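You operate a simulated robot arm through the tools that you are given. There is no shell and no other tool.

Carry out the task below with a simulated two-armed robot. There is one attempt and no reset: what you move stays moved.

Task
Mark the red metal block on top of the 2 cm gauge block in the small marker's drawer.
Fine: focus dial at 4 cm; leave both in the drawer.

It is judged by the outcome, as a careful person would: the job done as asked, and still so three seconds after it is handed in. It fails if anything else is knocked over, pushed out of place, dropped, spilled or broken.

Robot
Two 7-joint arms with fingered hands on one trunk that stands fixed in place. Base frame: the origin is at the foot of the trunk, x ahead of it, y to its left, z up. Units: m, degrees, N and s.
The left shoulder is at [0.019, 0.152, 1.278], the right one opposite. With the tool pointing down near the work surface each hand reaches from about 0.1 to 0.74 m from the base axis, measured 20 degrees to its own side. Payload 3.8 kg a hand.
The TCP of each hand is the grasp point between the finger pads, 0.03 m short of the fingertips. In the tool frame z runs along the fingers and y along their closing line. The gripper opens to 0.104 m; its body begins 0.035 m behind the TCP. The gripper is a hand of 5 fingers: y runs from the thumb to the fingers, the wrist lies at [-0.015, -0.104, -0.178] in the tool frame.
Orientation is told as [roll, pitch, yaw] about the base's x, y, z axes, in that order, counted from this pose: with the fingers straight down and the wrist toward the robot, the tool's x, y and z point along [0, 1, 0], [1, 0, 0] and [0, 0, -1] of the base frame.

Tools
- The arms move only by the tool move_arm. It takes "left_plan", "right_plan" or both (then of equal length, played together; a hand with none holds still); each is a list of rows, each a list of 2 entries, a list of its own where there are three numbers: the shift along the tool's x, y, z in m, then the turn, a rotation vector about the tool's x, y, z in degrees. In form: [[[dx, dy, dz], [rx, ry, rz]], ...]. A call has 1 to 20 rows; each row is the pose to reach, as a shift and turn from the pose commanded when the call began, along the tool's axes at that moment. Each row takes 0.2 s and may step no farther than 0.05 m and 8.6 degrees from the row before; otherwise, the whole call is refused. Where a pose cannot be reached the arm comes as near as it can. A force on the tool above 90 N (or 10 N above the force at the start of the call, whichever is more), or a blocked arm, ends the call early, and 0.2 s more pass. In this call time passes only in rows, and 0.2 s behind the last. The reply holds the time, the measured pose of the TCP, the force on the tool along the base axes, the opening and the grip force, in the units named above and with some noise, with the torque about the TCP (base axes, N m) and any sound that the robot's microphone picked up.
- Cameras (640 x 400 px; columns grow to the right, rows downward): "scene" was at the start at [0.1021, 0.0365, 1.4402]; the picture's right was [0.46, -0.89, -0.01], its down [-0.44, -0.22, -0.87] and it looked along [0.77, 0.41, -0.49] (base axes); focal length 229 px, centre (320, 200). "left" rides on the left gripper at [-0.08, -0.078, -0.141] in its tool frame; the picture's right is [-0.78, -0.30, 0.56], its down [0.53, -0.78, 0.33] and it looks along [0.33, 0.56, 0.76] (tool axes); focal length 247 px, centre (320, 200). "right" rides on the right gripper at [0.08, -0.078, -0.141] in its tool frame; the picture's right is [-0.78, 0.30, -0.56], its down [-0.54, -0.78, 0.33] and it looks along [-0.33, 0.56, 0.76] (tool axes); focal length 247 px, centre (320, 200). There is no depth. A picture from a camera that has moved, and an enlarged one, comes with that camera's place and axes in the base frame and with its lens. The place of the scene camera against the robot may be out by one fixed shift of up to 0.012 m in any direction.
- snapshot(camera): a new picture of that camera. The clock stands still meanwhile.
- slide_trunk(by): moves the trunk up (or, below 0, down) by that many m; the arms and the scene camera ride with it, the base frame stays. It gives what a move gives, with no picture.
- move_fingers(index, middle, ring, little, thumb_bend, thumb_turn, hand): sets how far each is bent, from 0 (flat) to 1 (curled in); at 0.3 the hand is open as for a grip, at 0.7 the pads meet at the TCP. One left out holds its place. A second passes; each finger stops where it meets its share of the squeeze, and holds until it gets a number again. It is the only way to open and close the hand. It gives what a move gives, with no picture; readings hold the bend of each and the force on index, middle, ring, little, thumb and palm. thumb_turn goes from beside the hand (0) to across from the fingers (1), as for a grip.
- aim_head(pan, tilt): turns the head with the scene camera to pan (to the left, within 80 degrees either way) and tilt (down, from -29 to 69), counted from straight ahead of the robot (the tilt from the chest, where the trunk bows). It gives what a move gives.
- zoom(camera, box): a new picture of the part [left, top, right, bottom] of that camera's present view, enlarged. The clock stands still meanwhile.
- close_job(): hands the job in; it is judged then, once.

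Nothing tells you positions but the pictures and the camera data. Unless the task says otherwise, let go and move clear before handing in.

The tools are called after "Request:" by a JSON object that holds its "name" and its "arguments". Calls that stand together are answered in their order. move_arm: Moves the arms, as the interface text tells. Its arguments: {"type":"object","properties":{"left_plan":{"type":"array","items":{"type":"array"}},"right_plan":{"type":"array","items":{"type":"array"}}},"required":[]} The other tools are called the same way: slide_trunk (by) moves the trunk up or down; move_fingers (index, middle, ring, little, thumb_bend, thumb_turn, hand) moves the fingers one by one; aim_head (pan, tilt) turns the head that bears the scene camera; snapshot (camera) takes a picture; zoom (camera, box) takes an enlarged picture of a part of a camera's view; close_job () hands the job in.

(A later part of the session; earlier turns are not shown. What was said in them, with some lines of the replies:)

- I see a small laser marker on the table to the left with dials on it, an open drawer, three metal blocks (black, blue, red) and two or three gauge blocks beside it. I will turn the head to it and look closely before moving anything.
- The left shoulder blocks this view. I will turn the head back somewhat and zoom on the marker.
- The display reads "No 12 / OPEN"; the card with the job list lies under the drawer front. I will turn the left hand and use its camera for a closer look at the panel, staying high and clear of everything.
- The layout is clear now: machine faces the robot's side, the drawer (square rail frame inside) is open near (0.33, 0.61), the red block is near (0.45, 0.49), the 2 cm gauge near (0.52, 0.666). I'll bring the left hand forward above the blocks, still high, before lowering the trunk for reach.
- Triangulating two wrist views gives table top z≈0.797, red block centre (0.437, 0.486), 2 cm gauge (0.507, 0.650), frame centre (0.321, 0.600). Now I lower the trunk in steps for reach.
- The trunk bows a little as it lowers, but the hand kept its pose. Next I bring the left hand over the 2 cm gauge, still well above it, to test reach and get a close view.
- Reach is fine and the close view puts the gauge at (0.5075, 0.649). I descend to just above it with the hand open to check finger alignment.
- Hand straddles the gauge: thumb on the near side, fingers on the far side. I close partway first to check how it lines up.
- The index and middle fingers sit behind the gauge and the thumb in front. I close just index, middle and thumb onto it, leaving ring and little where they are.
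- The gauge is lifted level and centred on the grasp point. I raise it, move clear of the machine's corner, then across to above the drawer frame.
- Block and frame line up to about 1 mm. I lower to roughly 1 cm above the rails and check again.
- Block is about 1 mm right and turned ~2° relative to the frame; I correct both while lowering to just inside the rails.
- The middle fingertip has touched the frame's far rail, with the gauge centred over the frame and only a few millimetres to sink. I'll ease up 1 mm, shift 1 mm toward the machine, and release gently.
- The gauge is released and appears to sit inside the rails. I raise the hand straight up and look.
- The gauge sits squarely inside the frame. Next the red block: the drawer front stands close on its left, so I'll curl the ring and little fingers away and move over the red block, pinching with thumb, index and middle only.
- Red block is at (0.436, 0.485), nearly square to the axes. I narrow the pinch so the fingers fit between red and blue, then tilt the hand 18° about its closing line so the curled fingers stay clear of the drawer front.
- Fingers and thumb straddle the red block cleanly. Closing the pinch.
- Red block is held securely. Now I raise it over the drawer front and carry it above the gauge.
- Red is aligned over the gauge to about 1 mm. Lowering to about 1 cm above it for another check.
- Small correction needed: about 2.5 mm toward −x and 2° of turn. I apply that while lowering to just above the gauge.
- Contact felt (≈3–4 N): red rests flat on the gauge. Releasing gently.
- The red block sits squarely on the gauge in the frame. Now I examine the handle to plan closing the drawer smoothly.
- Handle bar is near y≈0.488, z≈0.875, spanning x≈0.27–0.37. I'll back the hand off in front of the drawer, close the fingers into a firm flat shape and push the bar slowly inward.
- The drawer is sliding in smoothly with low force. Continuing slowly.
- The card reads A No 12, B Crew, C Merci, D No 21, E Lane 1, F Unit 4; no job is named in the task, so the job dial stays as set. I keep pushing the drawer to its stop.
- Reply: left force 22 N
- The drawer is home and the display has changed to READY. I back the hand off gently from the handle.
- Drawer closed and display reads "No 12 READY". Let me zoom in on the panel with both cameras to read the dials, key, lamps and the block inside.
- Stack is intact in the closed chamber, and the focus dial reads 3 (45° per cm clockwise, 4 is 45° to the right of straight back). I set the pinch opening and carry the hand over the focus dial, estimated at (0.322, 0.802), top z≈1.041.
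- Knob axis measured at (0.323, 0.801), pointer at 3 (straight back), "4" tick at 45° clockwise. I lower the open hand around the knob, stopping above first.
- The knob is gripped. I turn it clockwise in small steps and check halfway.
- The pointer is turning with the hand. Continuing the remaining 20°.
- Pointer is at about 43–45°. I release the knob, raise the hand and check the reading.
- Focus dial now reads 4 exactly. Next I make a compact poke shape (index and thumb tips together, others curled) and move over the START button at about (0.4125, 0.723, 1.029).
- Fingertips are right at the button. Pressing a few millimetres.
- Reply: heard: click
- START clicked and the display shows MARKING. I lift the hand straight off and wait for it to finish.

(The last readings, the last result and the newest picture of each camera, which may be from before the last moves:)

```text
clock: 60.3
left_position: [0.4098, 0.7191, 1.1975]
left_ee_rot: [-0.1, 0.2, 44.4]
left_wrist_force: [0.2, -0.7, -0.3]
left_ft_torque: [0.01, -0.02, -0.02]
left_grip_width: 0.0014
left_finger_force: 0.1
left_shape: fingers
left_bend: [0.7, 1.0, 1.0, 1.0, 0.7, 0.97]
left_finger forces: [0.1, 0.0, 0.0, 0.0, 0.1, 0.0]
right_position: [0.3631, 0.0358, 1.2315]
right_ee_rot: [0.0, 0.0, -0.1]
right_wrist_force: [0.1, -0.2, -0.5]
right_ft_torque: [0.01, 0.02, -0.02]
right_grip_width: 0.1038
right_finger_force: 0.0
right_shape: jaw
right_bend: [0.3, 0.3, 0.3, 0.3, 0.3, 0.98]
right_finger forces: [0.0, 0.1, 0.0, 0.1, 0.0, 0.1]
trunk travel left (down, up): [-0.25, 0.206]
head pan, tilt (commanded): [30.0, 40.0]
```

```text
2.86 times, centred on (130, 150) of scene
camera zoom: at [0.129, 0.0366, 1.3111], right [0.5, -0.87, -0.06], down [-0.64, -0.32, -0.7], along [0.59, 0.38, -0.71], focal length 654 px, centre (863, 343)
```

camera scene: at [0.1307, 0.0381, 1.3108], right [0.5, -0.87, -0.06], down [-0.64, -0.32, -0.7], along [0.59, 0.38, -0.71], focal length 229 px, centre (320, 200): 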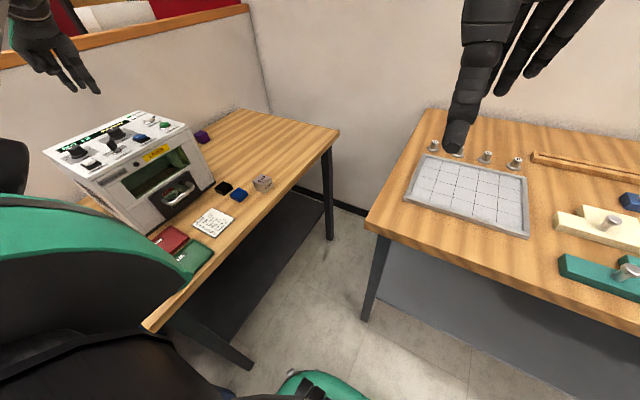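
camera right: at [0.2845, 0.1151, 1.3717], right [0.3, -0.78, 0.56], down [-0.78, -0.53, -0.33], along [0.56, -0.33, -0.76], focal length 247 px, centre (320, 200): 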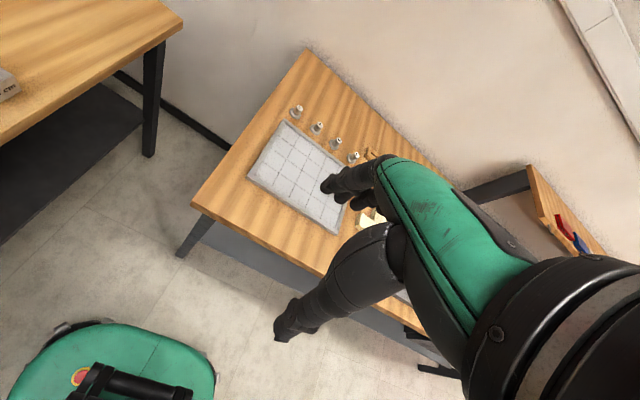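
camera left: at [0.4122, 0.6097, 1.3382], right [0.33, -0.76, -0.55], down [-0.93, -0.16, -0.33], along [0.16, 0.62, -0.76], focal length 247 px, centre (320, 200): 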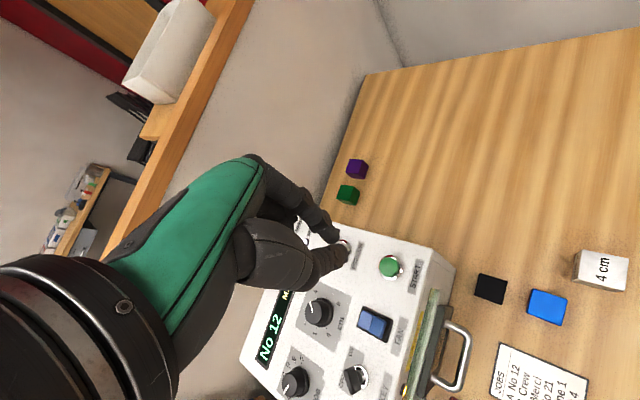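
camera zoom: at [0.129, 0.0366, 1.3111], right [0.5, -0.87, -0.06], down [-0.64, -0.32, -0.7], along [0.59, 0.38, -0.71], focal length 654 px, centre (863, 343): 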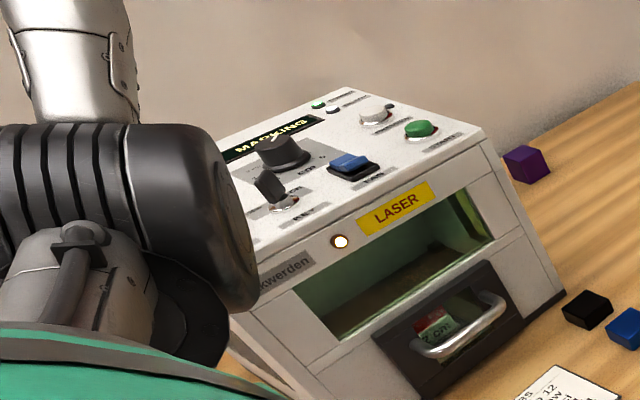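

Request:
{"name": "move_arm", "arguments": {"left_plan": [[[-0.0225, -0.028, -0.007], [0, 0, 0]], [[-0.045, -0.056, -0.014], [0, 0, 0]], [[-0.0675, -0.084, -0.021], [0, 0, 0]], [[-0.09, -0.112, -0.028], [0, 0, 0]], [[-0.1125, -0.14, -0.035], [0, 0, 0]], [[-0.135, -0.168, -0.042], [0, 0, 0]], [[-0.1576, -0.1964, -0.05], [0, 0, 0]]]}}

Request:
{"name": "snapshot", "arguments": {"camera": "left"}}

Request:
{"name": "snapshot", "arguments": {"camera": "scene"}}

Request:
{"name": "zoom", "arguments": {"camera": "scene", "box": [40, 90, 220, 230]}}

```text
clock: 61.9
left_position: [0.3821, 0.4757, 1.2423]
left_ee_rot: [0.1, 0.5, 44.1]
left_wrist_force: [-2.2, 0.4, 7.0]
left_ft_torque: [-0.02, -0.05, -0.05]
left_grip_width: 0.0013
left_finger_force: 0.0
left_shape: fingers
left_bend: [0.7, 1.0, 1.0, 1.0, 0.7, 0.97]
left_finger forces: [0.0, 0.0, 0.0, 0.0, 0.1, 0.0]
left hand out of reach, approached as far as the arm can: row 7
right_position: [0.3634, 0.0357, 1.23]
right_ee_rot: [0.0, 0.1, -0.1]
right_wrist_force: [0.4, 0.7, -0.5]
right_ft_torque: [-0.02, 0.05, 0.03]
right_grip_width: 0.1036
right_finger_force: 0.0
right_shape: jaw
right_bend: [0.3, 0.3, 0.3, 0.3, 0.3, 0.98]
right_finger forces: [0.0, 0.1, 0.0, 0.1, 0.0, 0.0]
trunk travel left (down, up): [-0.25, 0.206]
head pan, tilt (commanded): [30.0, 40.0]
```

```text
taken
camera left: at [0.3846, 0.3658, 1.3837], right [0.33, -0.77, -0.56], down [-0.93, -0.16, -0.32], along [0.16, 0.62, -0.77], focal length 247 px, centre (320, 200)
```

left: 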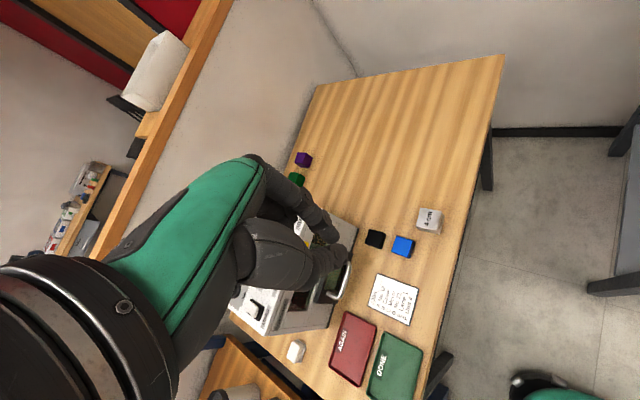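

```text
taken
camera scene: at [0.1302, 0.0368, 1.3108], right [0.5, -0.87, -0.06], down [-0.64, -0.32, -0.7], along [0.59, 0.38, -0.71], focal length 229 px, centre (320, 200)
```

scene: 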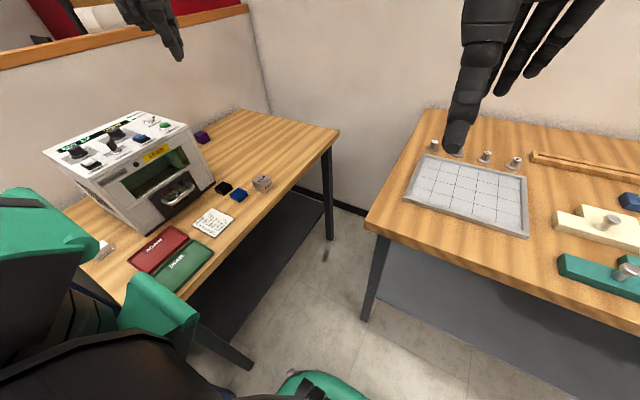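

```text
2.86 times, centred on (130, 160) of scene
camera zoom: at [0.1302, 0.0368, 1.3108], right [0.5, -0.87, -0.06], down [-0.64, -0.32, -0.7], along [0.59, 0.38, -0.71], focal length 654 px, centre (863, 314)
```

zoom: 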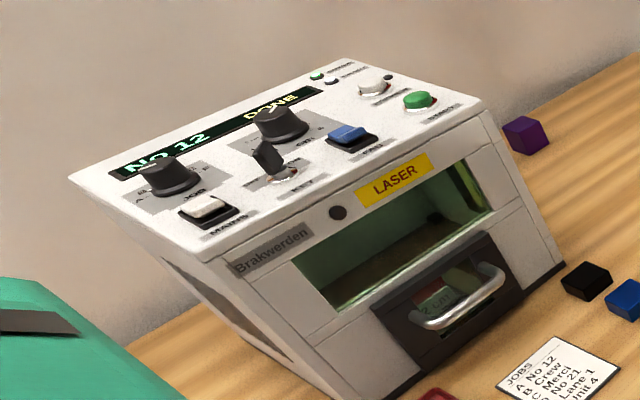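

Display reads DONE and the red block with the gauge is visible in the closed drawer. Let me check the arm's elbow area and the table around it before moving further.

Request:
{"name": "zoom", "arguments": {"camera": "scene", "box": [0, 150, 240, 400]}}

Request:
{"name": "zoom", "arguments": {"camera": "left", "box": [180, 200, 460, 400]}}

Request:
{"name": "zoom", "arguments": {"camera": "scene", "box": [160, 150, 220, 210]}}

```text
1.60 times, centred on (120, 275) of scene
camera zoom: at [0.1302, 0.0368, 1.3108], right [0.5, -0.87, -0.06], down [-0.64, -0.32, -0.7], along [0.59, 0.38, -0.71], focal length 366 px, centre (640, 80)
```

zoom: 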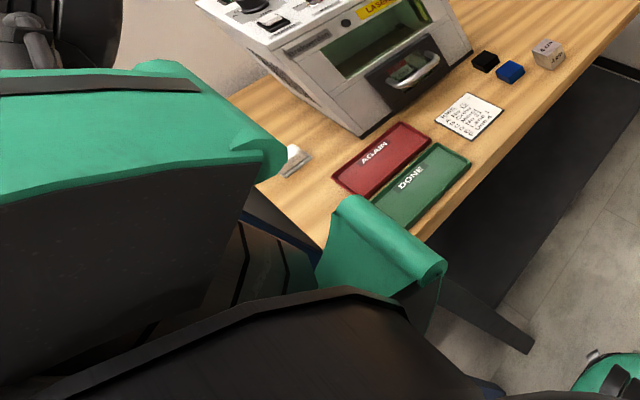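

```text
2.00 times, centred on (320, 300) of left
camera zoom: at [0.3846, 0.3658, 1.3837], right [0.33, -0.77, -0.56], down [-0.93, -0.16, -0.32], along [0.16, 0.62, -0.77], focal length 494 px, centre (320, 0)
```

zoom: 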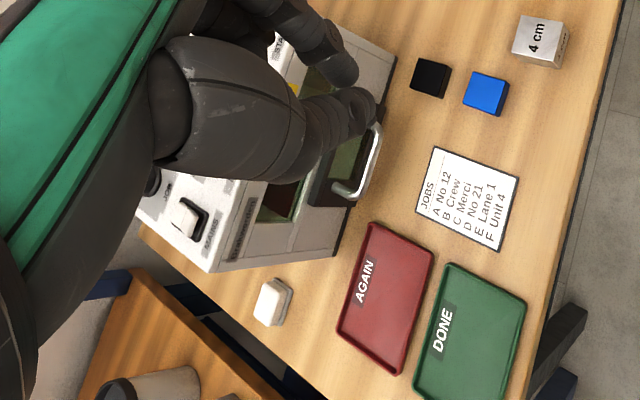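

```text
6.67 times, centred on (190, 180) of scene
camera zoom: at [0.1302, 0.0368, 1.3108], right [0.5, -0.87, -0.06], down [-0.64, -0.32, -0.7], along [0.59, 0.38, -0.71], focal length 1526 px, centre (1187, 333)
```

zoom: 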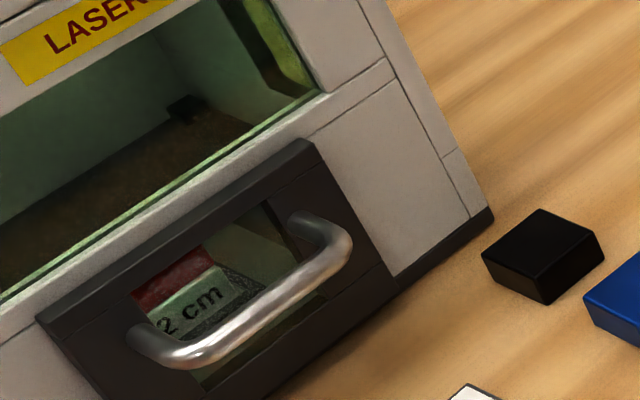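

Everything else is in place. I move the hand to a relaxed pose and use its camera to look through the machine window at the mark.

Request:
{"name": "move_arm", "arguments": {"left_plan": [[[0.004, -0.004, 0.018], [0, 0, -7.5]], [[0.008, -0.008, 0.036], [0, 0, -15]], [[0.012, -0.012, 0.054], [0, 0, -22.5]], [[0.016, -0.016, 0.072], [0, 0, -30]], [[0.02, -0.02, 0.09], [0, 0, -37.5]], [[0.0244, -0.025, 0.11], [0, 0, -45]]]}}

Request:
{"name": "snapshot", "arguments": {"camera": "left"}}

Request:
{"name": "zoom", "arguments": {"camera": "left", "box": [290, 120, 400, 220]}}

Request:
{"name": "zoom", "arguments": {"camera": "left", "box": [220, 10, 400, 140]}}

```text
clock: 63.3
left_position: [0.3979, 0.4694, 1.1234]
left_ee_rot: [-0.1, 0.3, 89.4]
left_wrist_force: [-0.4, 0.3, 1.1]
left_ft_torque: [-0.02, 0.02, 0.01]
left_grip_width: 0.0008
left_finger_force: 0.1
left_shape: fingers
left_bend: [0.7, 1.0, 1.0, 1.0, 0.7, 0.97]
left_finger forces: [0.1, 0.0, 0.0, 0.0, 0.0, 0.0]
left hand out of reach, approached as far as the arm can: row 1, 2, 3, 4, 5, 6
right_position: [0.3635, 0.0352, 1.2313]
right_ee_rot: [0.0, 0.0, -0.1]
right_wrist_force: [0.0, 0.2, 0.5]
right_ft_torque: [0.05, 0.01, -0.01]
right_grip_width: 0.1038
right_finger_force: 0.1
right_shape: jaw
right_bend: [0.3, 0.3, 0.3, 0.3, 0.3, 0.98]
right_finger forces: [0.1, 0.0, 0.1, 0.0, 0.0, 0.0]
trunk travel left (down, up): [-0.25, 0.206]
head pan, tilt (commanded): [30.0, 40.0]
```

```text
taken
camera left: at [0.4772, 0.393, 1.2646], right [0.77, -0.31, -0.55], down [-0.54, -0.77, -0.33], along [-0.33, 0.56, -0.76], focal length 247 px, centre (320, 200)
```

left: 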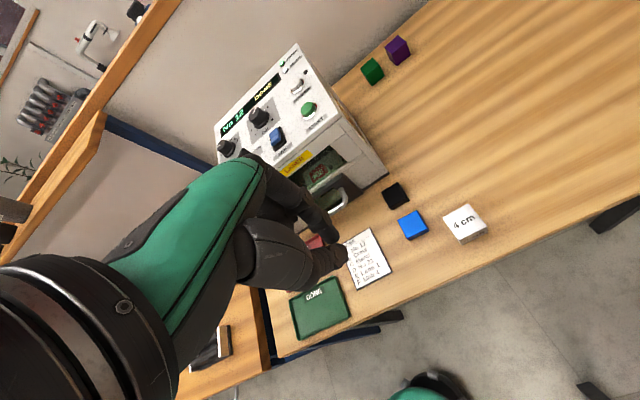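

```text
4.00 times, centred on (345, 170) of left
camera zoom: at [0.4772, 0.393, 1.2646], right [0.77, -0.31, -0.55], down [-0.54, -0.77, -0.33], along [-0.33, 0.56, -0.76], focal length 988 px, centre (220, 320)
```

zoom: 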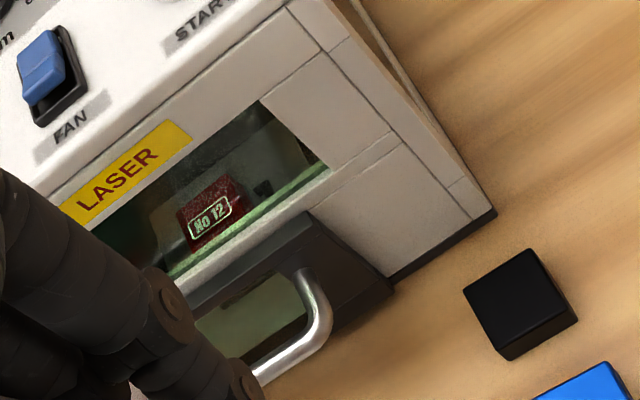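

```text
3.08 times, centred on (310, 75) of left
camera zoom: at [0.4772, 0.393, 1.2646], right [0.77, -0.31, -0.55], down [-0.54, -0.77, -0.33], along [-0.33, 0.56, -0.76], focal length 760 px, centre (351, 585)
```

zoom: 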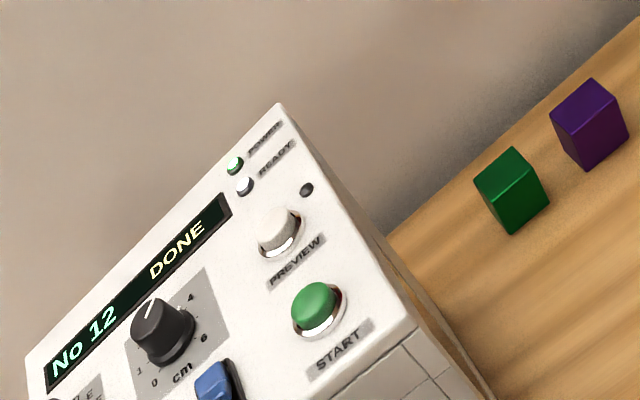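

Request:
{"name": "zoom", "arguments": {"camera": "left", "box": [325, 155, 365, 190]}}

Request:
{"name": "snapshot", "arguments": {"camera": "scene"}}

```text
11.43 times, centred on (345, 172) of left
camera zoom: at [0.4772, 0.393, 1.2646], right [0.77, -0.31, -0.55], down [-0.54, -0.77, -0.33], along [-0.33, 0.56, -0.76], focal length 2823 px, centre (34, 514)
```

zoom: 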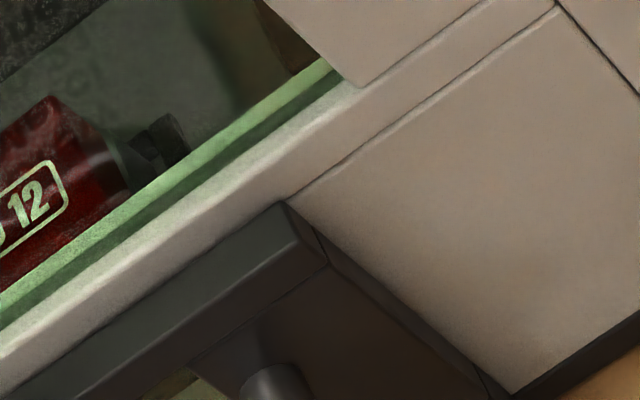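

```text
taken
camera scene: at [0.1293, 0.0368, 1.3111], right [0.5, -0.87, -0.06], down [-0.64, -0.32, -0.7], along [0.59, 0.38, -0.71], focal length 229 px, centre (320, 200)
```

scene: 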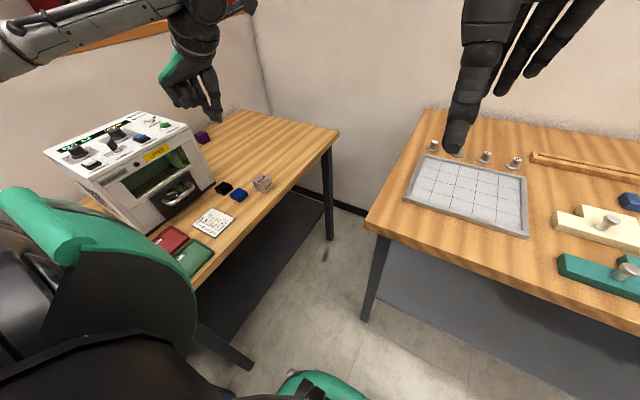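

The red block carries a crisp "No 12" mark and still sits on the 2 cm gauge in the closed drawer. The focus dial is at 4 and the display says DONE. Both hands are clear and nothing else has moved, so I'm handing the job in.

Request:
{"name": "close_job", "arguments": {}}

```text
The job is handed in.
```

The red block is marked. It still sits on the 2 cm gauge block in the small marker's drawer, with the focus dial at 4 cm.

- **The mark:** it reads "No 12" and looks crisp through the window. You didn't name a job, so I left the job dial where it was, on "No 12".
- **The machine:** the drawer is closed and the display shows DONE.
- **Everything else:** my final pictures show nothing else knocked over or moved. Both hands are clear of the machine.
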